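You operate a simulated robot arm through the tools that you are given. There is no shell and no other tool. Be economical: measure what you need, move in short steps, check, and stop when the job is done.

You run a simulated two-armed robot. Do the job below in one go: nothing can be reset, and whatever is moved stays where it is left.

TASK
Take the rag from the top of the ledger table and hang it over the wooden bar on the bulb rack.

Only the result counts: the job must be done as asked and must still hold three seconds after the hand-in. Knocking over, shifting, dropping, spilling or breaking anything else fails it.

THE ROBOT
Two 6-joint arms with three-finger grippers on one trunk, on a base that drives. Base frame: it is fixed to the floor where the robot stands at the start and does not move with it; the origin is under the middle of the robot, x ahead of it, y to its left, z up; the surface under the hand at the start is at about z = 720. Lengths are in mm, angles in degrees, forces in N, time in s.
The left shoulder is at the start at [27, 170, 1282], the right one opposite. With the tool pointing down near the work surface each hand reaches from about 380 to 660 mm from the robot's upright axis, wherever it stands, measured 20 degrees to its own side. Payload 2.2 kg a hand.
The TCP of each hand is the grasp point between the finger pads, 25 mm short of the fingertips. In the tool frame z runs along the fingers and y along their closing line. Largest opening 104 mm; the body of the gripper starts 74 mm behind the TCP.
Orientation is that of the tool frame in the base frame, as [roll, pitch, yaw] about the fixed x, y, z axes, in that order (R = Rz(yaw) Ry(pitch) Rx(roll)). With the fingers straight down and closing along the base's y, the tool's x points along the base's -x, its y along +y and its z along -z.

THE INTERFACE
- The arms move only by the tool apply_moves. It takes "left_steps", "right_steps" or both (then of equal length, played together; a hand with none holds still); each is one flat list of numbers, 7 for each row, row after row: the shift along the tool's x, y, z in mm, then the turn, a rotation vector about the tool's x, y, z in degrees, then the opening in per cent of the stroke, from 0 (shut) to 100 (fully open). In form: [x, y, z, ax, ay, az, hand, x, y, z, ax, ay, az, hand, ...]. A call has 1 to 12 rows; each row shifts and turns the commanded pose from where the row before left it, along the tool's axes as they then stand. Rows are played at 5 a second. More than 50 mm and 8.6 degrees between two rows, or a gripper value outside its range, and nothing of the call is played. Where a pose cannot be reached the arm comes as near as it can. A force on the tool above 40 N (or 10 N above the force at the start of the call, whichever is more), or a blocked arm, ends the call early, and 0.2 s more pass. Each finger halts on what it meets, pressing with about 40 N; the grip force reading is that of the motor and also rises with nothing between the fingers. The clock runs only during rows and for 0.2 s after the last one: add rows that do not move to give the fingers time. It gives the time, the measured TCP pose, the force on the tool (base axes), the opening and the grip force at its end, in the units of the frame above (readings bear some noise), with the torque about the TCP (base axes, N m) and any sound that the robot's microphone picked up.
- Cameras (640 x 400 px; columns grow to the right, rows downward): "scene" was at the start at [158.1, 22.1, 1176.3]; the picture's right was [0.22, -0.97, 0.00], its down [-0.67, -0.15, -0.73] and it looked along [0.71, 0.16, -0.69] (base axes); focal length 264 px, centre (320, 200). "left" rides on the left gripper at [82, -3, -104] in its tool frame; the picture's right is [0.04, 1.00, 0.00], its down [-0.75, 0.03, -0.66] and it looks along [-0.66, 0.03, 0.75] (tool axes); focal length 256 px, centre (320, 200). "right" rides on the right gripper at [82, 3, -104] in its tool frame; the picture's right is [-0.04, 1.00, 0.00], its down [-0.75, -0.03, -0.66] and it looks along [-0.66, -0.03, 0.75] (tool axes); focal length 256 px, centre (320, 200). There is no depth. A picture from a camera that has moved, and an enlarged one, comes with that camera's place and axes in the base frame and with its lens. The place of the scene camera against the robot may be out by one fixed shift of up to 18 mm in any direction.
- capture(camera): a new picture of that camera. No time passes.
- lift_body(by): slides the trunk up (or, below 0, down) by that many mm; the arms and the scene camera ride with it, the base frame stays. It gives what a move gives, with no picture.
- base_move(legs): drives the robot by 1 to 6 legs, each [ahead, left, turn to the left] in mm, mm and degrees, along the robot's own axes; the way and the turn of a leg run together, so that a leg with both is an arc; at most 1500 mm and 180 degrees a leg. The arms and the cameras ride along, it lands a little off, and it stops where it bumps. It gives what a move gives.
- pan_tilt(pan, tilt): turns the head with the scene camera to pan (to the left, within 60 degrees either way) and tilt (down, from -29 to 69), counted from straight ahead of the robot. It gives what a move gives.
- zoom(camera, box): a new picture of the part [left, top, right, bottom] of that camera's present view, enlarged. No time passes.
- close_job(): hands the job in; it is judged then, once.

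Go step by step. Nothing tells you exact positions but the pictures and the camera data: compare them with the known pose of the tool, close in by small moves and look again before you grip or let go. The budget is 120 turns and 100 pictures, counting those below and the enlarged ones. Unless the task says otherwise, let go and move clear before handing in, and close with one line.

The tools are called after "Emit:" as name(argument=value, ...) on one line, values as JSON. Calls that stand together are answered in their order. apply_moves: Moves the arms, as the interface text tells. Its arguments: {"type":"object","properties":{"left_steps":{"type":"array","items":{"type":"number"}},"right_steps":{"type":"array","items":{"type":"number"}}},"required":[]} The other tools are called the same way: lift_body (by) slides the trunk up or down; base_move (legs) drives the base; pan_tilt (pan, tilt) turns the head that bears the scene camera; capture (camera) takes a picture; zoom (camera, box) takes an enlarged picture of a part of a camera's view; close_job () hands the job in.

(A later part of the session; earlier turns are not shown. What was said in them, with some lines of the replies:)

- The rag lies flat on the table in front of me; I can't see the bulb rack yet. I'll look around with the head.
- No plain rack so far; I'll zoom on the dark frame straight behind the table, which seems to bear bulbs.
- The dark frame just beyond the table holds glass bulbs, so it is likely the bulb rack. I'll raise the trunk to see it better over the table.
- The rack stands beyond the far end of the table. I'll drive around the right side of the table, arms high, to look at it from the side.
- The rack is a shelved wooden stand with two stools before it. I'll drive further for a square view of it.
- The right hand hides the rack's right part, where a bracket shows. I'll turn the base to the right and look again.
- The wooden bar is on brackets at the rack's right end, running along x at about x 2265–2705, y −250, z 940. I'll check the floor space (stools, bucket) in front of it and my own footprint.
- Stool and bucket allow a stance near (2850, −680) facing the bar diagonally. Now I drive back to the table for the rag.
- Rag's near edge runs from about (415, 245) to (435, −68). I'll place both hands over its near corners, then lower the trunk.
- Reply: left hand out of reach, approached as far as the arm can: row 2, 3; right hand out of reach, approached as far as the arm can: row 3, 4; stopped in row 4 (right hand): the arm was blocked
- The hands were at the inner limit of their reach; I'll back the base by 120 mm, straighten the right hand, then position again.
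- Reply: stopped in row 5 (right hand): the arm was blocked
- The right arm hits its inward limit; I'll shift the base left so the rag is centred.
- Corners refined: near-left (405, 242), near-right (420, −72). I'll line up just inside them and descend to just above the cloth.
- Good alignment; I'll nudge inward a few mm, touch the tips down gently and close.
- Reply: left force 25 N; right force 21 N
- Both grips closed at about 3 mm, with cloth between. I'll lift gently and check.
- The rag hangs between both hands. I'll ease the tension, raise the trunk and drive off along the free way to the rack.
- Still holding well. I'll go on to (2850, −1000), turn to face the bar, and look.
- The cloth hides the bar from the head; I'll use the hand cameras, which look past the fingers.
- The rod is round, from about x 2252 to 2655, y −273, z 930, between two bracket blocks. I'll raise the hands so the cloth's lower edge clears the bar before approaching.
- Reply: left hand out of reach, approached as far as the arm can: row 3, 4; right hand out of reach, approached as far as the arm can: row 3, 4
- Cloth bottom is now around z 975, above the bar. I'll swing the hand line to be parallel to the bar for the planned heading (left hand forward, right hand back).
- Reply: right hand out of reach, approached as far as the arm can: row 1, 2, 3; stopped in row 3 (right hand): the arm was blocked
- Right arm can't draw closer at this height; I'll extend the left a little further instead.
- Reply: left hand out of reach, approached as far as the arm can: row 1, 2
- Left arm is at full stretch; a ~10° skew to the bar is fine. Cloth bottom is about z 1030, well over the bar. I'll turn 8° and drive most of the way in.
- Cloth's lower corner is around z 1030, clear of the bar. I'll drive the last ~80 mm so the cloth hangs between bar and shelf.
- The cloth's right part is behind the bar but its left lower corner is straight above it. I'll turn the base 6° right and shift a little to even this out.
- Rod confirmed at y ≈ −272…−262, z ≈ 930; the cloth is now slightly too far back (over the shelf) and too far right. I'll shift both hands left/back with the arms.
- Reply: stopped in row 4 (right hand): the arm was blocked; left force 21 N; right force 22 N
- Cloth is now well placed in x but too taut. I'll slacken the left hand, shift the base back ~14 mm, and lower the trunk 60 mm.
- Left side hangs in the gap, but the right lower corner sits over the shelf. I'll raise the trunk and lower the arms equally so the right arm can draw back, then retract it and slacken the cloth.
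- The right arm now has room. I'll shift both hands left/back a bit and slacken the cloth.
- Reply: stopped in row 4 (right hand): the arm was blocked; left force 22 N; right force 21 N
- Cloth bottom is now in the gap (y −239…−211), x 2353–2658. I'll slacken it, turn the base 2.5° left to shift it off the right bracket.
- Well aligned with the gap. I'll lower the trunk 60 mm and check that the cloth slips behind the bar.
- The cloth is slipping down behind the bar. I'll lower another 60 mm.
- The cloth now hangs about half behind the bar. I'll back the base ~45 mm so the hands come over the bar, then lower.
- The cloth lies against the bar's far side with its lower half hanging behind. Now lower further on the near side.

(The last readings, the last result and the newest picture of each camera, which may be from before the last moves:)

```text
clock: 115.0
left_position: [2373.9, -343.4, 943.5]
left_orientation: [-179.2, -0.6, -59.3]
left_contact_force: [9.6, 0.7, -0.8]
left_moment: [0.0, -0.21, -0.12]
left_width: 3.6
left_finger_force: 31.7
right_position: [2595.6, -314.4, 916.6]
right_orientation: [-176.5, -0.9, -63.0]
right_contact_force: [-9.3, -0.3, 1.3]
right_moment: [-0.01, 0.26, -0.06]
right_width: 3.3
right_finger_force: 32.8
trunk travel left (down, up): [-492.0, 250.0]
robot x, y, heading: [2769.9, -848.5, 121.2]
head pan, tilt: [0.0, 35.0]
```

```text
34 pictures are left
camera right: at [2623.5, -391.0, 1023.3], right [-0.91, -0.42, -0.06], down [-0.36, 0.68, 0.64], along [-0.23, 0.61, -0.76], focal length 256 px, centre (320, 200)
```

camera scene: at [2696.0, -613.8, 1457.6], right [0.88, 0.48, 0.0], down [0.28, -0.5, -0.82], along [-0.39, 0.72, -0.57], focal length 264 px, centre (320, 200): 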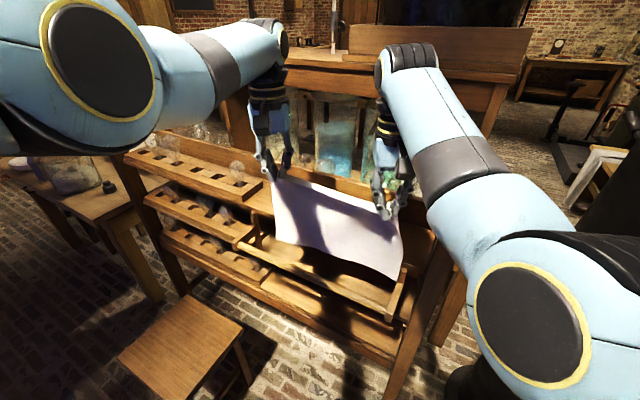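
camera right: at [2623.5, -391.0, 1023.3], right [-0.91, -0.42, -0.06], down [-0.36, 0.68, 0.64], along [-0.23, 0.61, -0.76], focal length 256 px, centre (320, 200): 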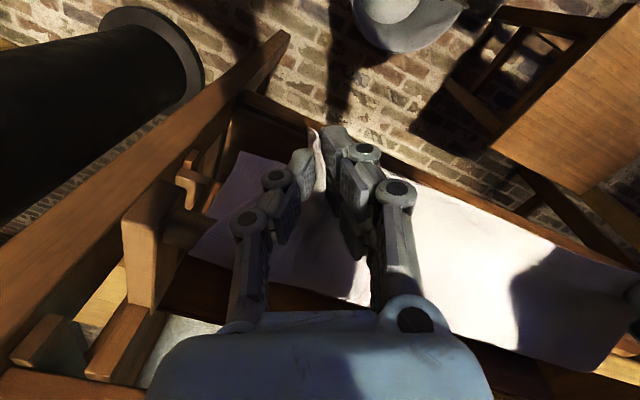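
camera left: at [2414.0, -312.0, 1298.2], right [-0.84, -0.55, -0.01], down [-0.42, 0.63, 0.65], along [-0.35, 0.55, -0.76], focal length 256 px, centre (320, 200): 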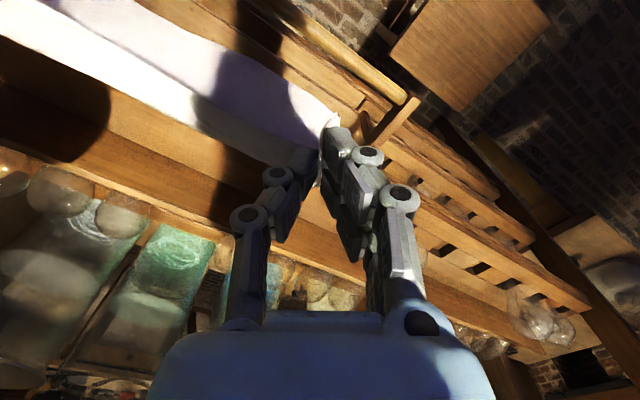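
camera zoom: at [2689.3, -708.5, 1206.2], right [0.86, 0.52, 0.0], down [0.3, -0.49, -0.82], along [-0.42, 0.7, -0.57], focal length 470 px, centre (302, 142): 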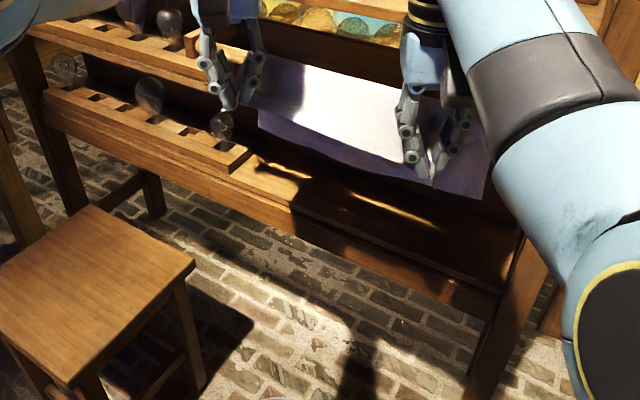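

The rag is now draped over the bar. I'll lower a bit more, equalize the left hand, and check.

Emit:
lift_body(by=-30)

Emit:
apply_moves(left_steps=[0, -2, 12, 0, 0, 0, 0, 0, -2, 14, 0, 0, 0, 0, 0, 0, 0, 0, 0, 0, 0])

Emit:
capture(camera="scene")

Emit:
capture(camera="left")

Emit:
capture(camera="right")

```text
clock: 115.8
left_position: [2374.3, -343.9, 914.1]
left_orientation: [-179.2, -0.5, -59.3]
left_contact_force: [11.4, 1.2, -1.8]
left_moment: [0.0, -0.28, -0.12]
left_width: 3.2
left_finger_force: 32.0
right_position: [2595.3, -315.5, 886.3]
right_orientation: [-176.4, -0.9, -62.9]
right_contact_force: [-10.3, -0.7, 1.5]
right_moment: [-0.04, 0.31, -0.04]
right_width: 3.4
right_finger_force: 32.6
trunk travel left (down, up): [-462.0, 280.0]
robot x, y, heading: [2767.0, -851.4, 121.0]
head pan, tilt: [0.0, 35.0]
```

```text
clock: 116.6
left_position: [2376.5, -342.0, 886.8]
left_orientation: [-179.4, -0.5, -59.2]
left_contact_force: [4.8, 0.2, -0.7]
left_moment: [-0.01, -0.06, -0.07]
left_width: 3.0
left_finger_force: 32.0
right_position: [2594.8, -313.4, 886.2]
right_orientation: [-176.5, -0.9, -63.0]
right_contact_force: [-3.7, -0.3, -0.3]
right_moment: [-0.01, 0.07, -0.01]
right_width: 3.2
right_finger_force: 32.6
trunk travel left (down, up): [-462.0, 280.0]
robot x, y, heading: [2769.6, -850.8, 121.4]
head pan, tilt: [0.0, 35.0]
```

```text
33 pictures are left
camera scene: at [2688.8, -707.6, 1175.5], right [0.86, 0.52, 0.0], down [0.3, -0.49, -0.82], along [-0.42, 0.7, -0.57], focal length 264 px, centre (320, 200)
```

scene: 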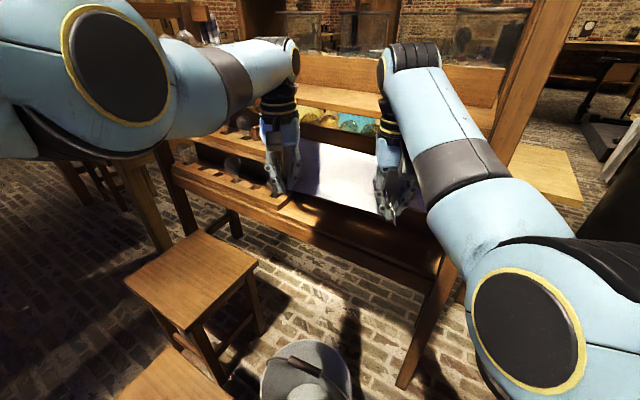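

```text
32 pictures are left
camera left: at [2419.1, -410.3, 991.4], right [-0.84, -0.55, -0.01], down [-0.42, 0.63, 0.65], along [-0.35, 0.55, -0.76], focal length 256 px, centre (320, 200)
```

left: 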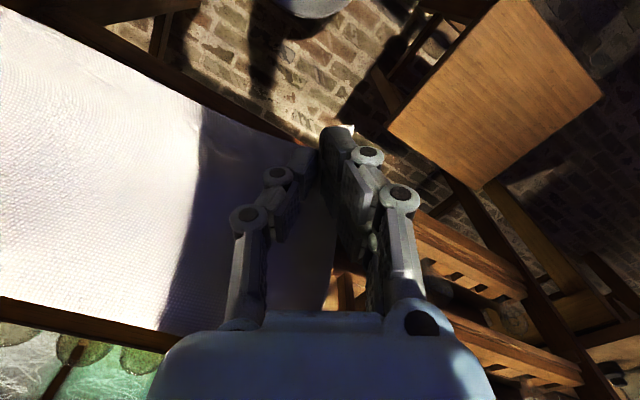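

```text
31 pictures are left
camera right: at [2623.7, -390.2, 993.4], right [-0.91, -0.42, -0.06], down [-0.36, 0.68, 0.64], along [-0.23, 0.61, -0.76], focal length 256 px, centre (320, 200)
```

right: 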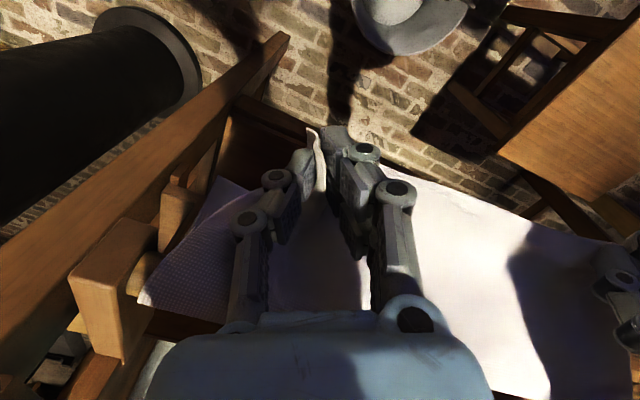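

The rag is draped over the rod with hands on its outer face, low tension. I'll open both grippers slowly.

Emit:
apply_moves(left_steps=[0, 0, 0, 0, 0, 0, 8, 0, 0, 0, 0, 0, 0, 16, 0, 0, 0, 0, 0, 0, 25, 0, 0, 0, 0, 0, 0, 30, 0, 0, 0, 0, 0, 0, 30, 0, 0, 0, 0, 0, 0, 30], right_steps=[0, 0, 0, 0, 0, 0, 8, 0, 0, 0, 0, 0, 0, 16, 0, 0, 0, 0, 0, 0, 25, 0, 0, 0, 0, 0, 0, 30, 0, 0, 0, 0, 0, 0, 30, 0, 0, 0, 0, 0, 0, 30])

Emit:
capture(camera="left")

Emit:
capture(camera="right")

```text
clock: 118.0
left_position: [2377.0, -341.8, 888.0]
left_orientation: [-179.3, -0.6, -59.2]
left_contact_force: [-0.4, 0.0, -0.3]
left_moment: [0.01, -0.01, 0.02]
left_width: 31.3
left_finger_force: 0.1
right_position: [2596.5, -313.2, 884.9]
right_orientation: [-176.5, -1.0, -63.0]
right_contact_force: [0.2, 0.5, 0.6]
right_moment: [-0.01, 0.01, -0.01]
right_width: 31.3
right_finger_force: 0.1
trunk travel left (down, up): [-462.0, 280.0]
robot x, y, heading: [2766.7, -845.0, 120.8]
head pan, tilt: [0.0, 35.0]
```

```text
30 pictures are left
camera left: at [2419.4, -410.3, 991.2], right [-0.84, -0.55, -0.01], down [-0.42, 0.63, 0.65], along [-0.35, 0.55, -0.76], focal length 256 px, centre (320, 200)
```

left: 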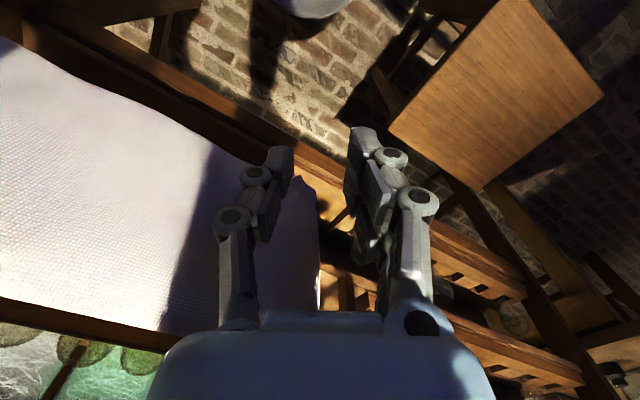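

```text
29 pictures are left
camera right: at [2623.9, -390.3, 992.8], right [-0.91, -0.42, -0.06], down [-0.36, 0.68, 0.64], along [-0.23, 0.61, -0.76], focal length 256 px, centre (320, 200)
```

right: 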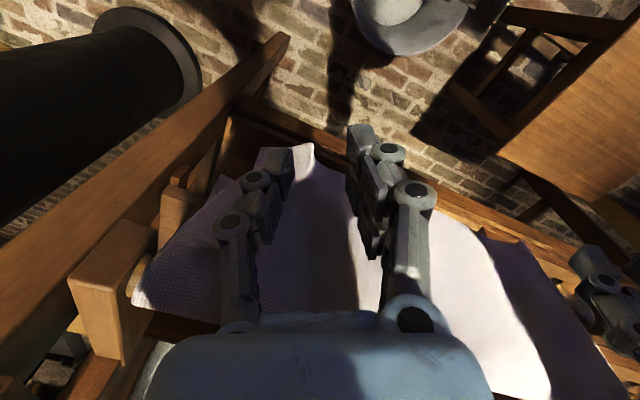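

Released; the rag hangs on the bar and the fingers are free. I'll back straight away from it and look.

Emit:
base_move(legs=[[-103, 62, 0], [-150, 0, 0]])

Emit:
capture(camera="scene")

Emit:
capture(camera="left")

```text
clock: 120.2
left_position: [2455.7, -591.9, 889.1]
left_orientation: [-179.4, -0.5, -59.1]
left_contact_force: [-0.5, 0.1, 1.5]
left_moment: [0.0, 0.04, 0.01]
left_width: 31.1
left_finger_force: 0.0
right_position: [2674.3, -565.0, 887.0]
right_orientation: [-176.6, -0.9, -62.8]
right_contact_force: [-0.4, -1.2, 0.0]
right_moment: [0.02, 0.01, -0.01]
right_width: 31.1
right_finger_force: 0.1
trunk travel left (down, up): [-462.0, 280.0]
robot x, y, heading: [2847.7, -1099.6, 121.2]
head pan, tilt: [0.0, 35.0]
```

```text
28 pictures are left
camera scene: at [2768.2, -958.2, 1175.7], right [0.85, 0.52, 0.0], down [0.3, -0.49, -0.82], along [-0.43, 0.7, -0.57], focal length 264 px, centre (320, 200)
```

scene: 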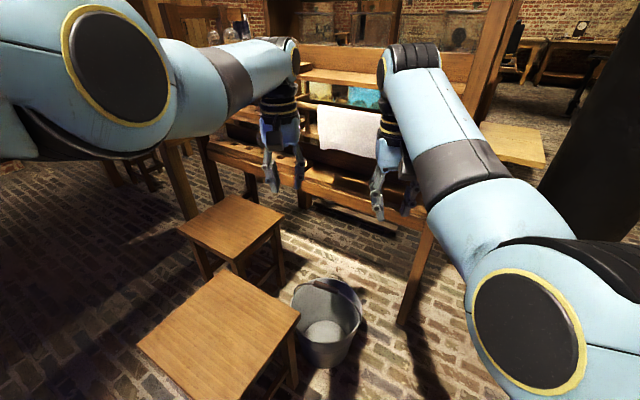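

```text
27 pictures are left
camera left: at [2498.0, -661.3, 992.2], right [-0.84, -0.55, -0.01], down [-0.42, 0.63, 0.65], along [-0.35, 0.55, -0.76], focal length 256 px, centre (320, 200)
```

left: 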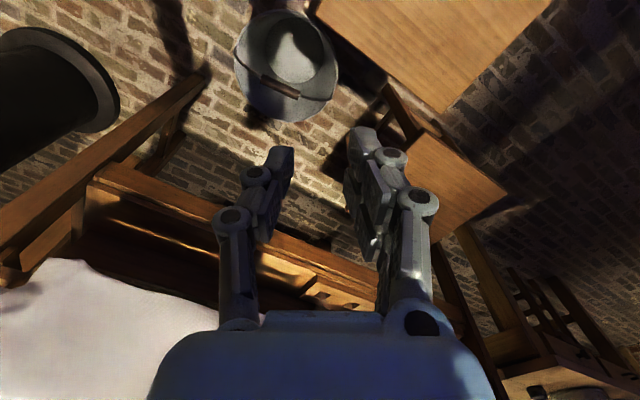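

I'll turn away a little to see the rag unobstructed.

Emit:
base_move(legs=[[-150, 0, 0], [0, 0, -30]])

Emit:
pan_tilt(pan=30, tilt=20)

Emit:
zoom(camera="scene", box=[200, 120, 500, 320])

```text
clock: 123.0
left_position: [2836.7, -591.9, 887.0]
left_orientation: [-179.3, -0.5, -89.0]
left_contact_force: [0.1, 0.4, 0.0]
left_moment: [0.01, 0.0, 0.0]
left_width: 31.0
left_finger_force: 0.0
right_position: [3040.9, -676.7, 885.3]
right_orientation: [-176.4, -1.0, -92.8]
right_contact_force: [-0.5, -0.2, 0.7]
right_moment: [0.01, 0.04, -0.01]
right_width: 31.1
right_finger_force: 0.0
trunk travel left (down, up): [-462.0, 280.0]
robot x, y, heading: [2920.6, -1223.4, 91.4]
head pan, tilt: [0.0, 35.0]
```

```text
clock: 124.0
left_position: [2837.3, -592.4, 887.9]
left_orientation: [-179.2, -0.5, -89.1]
left_contact_force: [0.2, 0.9, 0.8]
left_moment: [0.02, -0.02, 0.0]
left_width: 31.4
left_finger_force: 0.1
right_position: [3041.0, -675.8, 885.4]
right_orientation: [-176.4, -1.0, -92.8]
right_contact_force: [-0.1, 0.2, -0.7]
right_moment: [-0.02, 0.01, 0.01]
right_width: 31.3
right_finger_force: 0.0
trunk travel left (down, up): [-462.0, 280.0]
robot x, y, heading: [2925.5, -1224.8, 91.4]
head pan, tilt: [30.0, 20.0]
```

```text
2.00 times, centred on (350, 220) of scene
camera zoom: at [2878.5, -1069.7, 1199.3], right [0.85, 0.52, 0.0], down [0.18, -0.29, -0.94], along [-0.49, 0.8, -0.34], focal length 529 px, centre (260, 160)
```

zoom: 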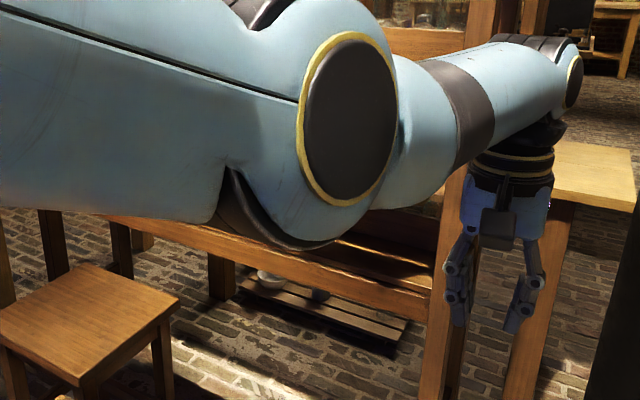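

Emit:
base_move(legs=[[0, 0, 25]])

Emit:
lift_body(by=150)

Emit:
pan_tilt(pan=3, tilt=25)

Emit:
zoom(camera="scene", box=[170, 70, 470, 270])

```text
clock: 125.6
left_position: [2578.4, -686.6, 887.3]
left_orientation: [-179.3, -0.5, -64.2]
left_contact_force: [-0.4, -0.8, 0.2]
left_moment: [0.03, 0.0, 0.0]
left_width: 31.0
left_finger_force: 0.1
right_position: [2799.5, -677.4, 885.0]
right_orientation: [-176.3, -1.0, -68.0]
right_contact_force: [-0.5, -0.6, 0.0]
right_moment: [-0.05, -0.03, -0.01]
right_width: 31.1
right_finger_force: 0.1
trunk travel left (down, up): [-462.0, 280.0]
robot x, y, heading: [2924.9, -1230.9, 116.2]
head pan, tilt: [30.0, 20.0]
```

```text
clock: 127.4
left_position: [2579.6, -687.4, 1037.2]
left_orientation: [-179.3, -0.5, -64.2]
left_contact_force: [0.0, 1.0, 0.4]
left_moment: [-0.02, -0.03, 0.02]
left_width: 31.4
left_finger_force: 0.1
right_position: [2799.5, -677.4, 1035.8]
right_orientation: [-176.5, -0.9, -68.0]
right_contact_force: [0.3, -0.6, 0.3]
right_moment: [0.01, -0.03, -0.02]
right_width: 31.2
right_finger_force: 0.0
trunk travel left (down, up): [-612.0, 130.0]
robot x, y, heading: [2926.3, -1222.6, 116.2]
head pan, tilt: [30.0, 20.0]
```

```text
clock: 128.3
left_position: [2578.7, -686.8, 1037.9]
left_orientation: [-179.4, -0.5, -64.3]
left_contact_force: [0.2, -0.4, 0.5]
left_moment: [-0.03, -0.03, 0.02]
left_width: 31.2
left_finger_force: 0.1
right_position: [2799.6, -677.5, 1035.9]
right_orientation: [-176.5, -1.0, -68.1]
right_contact_force: [0.5, -0.4, -0.4]
right_moment: [0.01, -0.02, 0.02]
right_width: 31.1
right_finger_force: 0.1
trunk travel left (down, up): [-612.0, 130.0]
robot x, y, heading: [2923.9, -1225.6, 116.2]
head pan, tilt: [3.0, 25.0]
```

```text
2.00 times, centred on (320, 170) of scene
camera zoom: at [2852.3, -1078.3, 1343.1], right [0.87, 0.49, 0.0], down [0.21, -0.37, -0.91], along [-0.44, 0.79, -0.42], focal length 529 px, centre (320, 260)
```

zoom: 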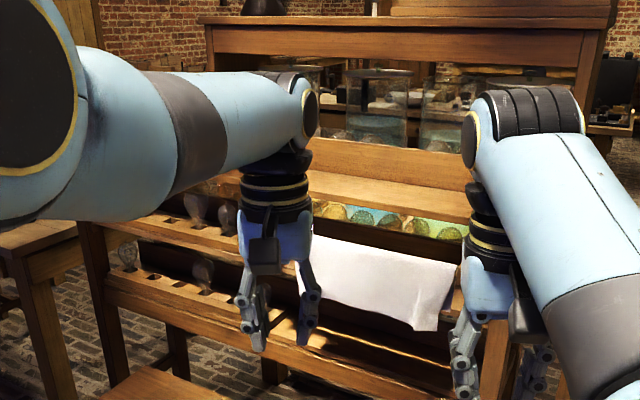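

The rag hangs over the bar. I'll let a few seconds pass and check it isn't creeping.

Emit:
apply_moves(left_steps=[0, 0, 0, 0, 0, 0, 30, 0, 0, 0, 0, 0, 0, 30, 0, 0, 0, 0, 0, 0, 30, 0, 0, 0, 0, 0, 0, 30, 0, 0, 0, 0, 0, 0, 30, 0, 0, 0, 0, 0, 0, 30, 0, 0, 0, 0, 0, 0, 30, 0, 0, 0, 0, 0, 0, 30, 0, 0, 0, 0, 0, 0, 30, 0, 0, 0, 0, 0, 0, 30, 0, 0, 0, 0, 0, 0, 30, 0, 0, 0, 0, 0, 0, 30])

Emit:
apply_moves(left_steps=[0, 0, 0, 0, 0, 0, 30, 0, 0, 0, 0, 0, 0, 30, 0, 0, 0, 0, 0, 0, 30, 0, 0, 0, 0, 0, 0, 30, 0, 0, 0, 0, 0, 0, 30, 0, 0, 0, 0, 0, 0, 30, 0, 0, 0, 0, 0, 0, 30, 0, 0, 0, 0, 0, 0, 30, 0, 0, 0, 0, 0, 0, 30, 0, 0, 0, 0, 0, 0, 30, 0, 0, 0, 0, 0, 0, 30, 0, 0, 0, 0, 0, 0, 30])

Emit:
zoom(camera="scene", box=[170, 70, 470, 270])

```text
clock: 130.9
left_position: [2579.4, -686.5, 1037.5]
left_orientation: [-179.3, -0.6, -64.2]
left_contact_force: [0.2, 0.0, 0.1]
left_moment: [0.03, -0.01, 0.03]
left_width: 31.2
left_finger_force: 0.0
right_position: [2799.1, -677.8, 1035.2]
right_orientation: [-176.6, -1.0, -68.1]
right_contact_force: [0.4, -0.1, 0.7]
right_moment: [-0.02, 0.02, 0.01]
right_width: 31.0
right_finger_force: 0.0
trunk travel left (down, up): [-612.0, 130.0]
robot x, y, heading: [2921.4, -1225.2, 116.1]
head pan, tilt: [3.0, 25.0]
```

```text
clock: 133.5
left_position: [2578.9, -686.4, 1037.3]
left_orientation: [-179.3, -0.5, -64.2]
left_contact_force: [-0.8, 0.1, 0.4]
left_moment: [-0.01, -0.01, -0.02]
left_width: 31.1
left_finger_force: 0.0
right_position: [2800.3, -677.3, 1035.9]
right_orientation: [-176.5, -1.0, -68.0]
right_contact_force: [-0.2, 0.2, -0.2]
right_moment: [-0.01, 0.01, -0.01]
right_width: 31.2
right_finger_force: 0.0
trunk travel left (down, up): [-612.0, 130.0]
robot x, y, heading: [2929.6, -1227.9, 116.2]
head pan, tilt: [3.0, 25.0]
```

```text
2.00 times, centred on (320, 170) of scene
camera zoom: at [2852.4, -1078.3, 1343.1], right [0.87, 0.49, 0.0], down [0.21, -0.37, -0.91], along [-0.44, 0.79, -0.42], focal length 529 px, centre (320, 260)
```

zoom: 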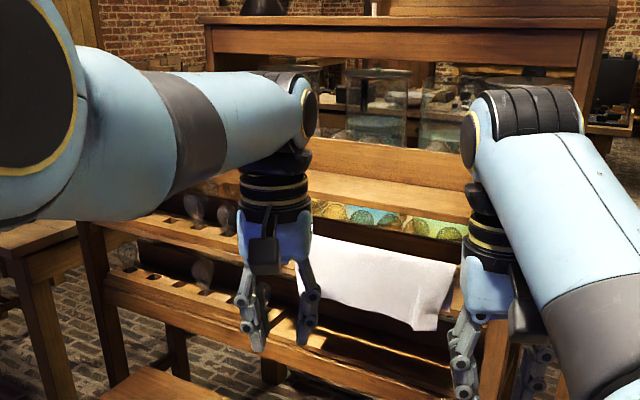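

The picture is unchanged after five seconds: the rag hangs steady over the bar, the hands are clear, and nothing else has moved. I'm handing in now.

Emit:
close_job()

```text
The job is handed in.
```

I took the rag from the ledger table and hung it over the wooden bar on the bulb rack. It hung still for five seconds before I handed in, both hands are clear, and I saw nothing else disturbed.
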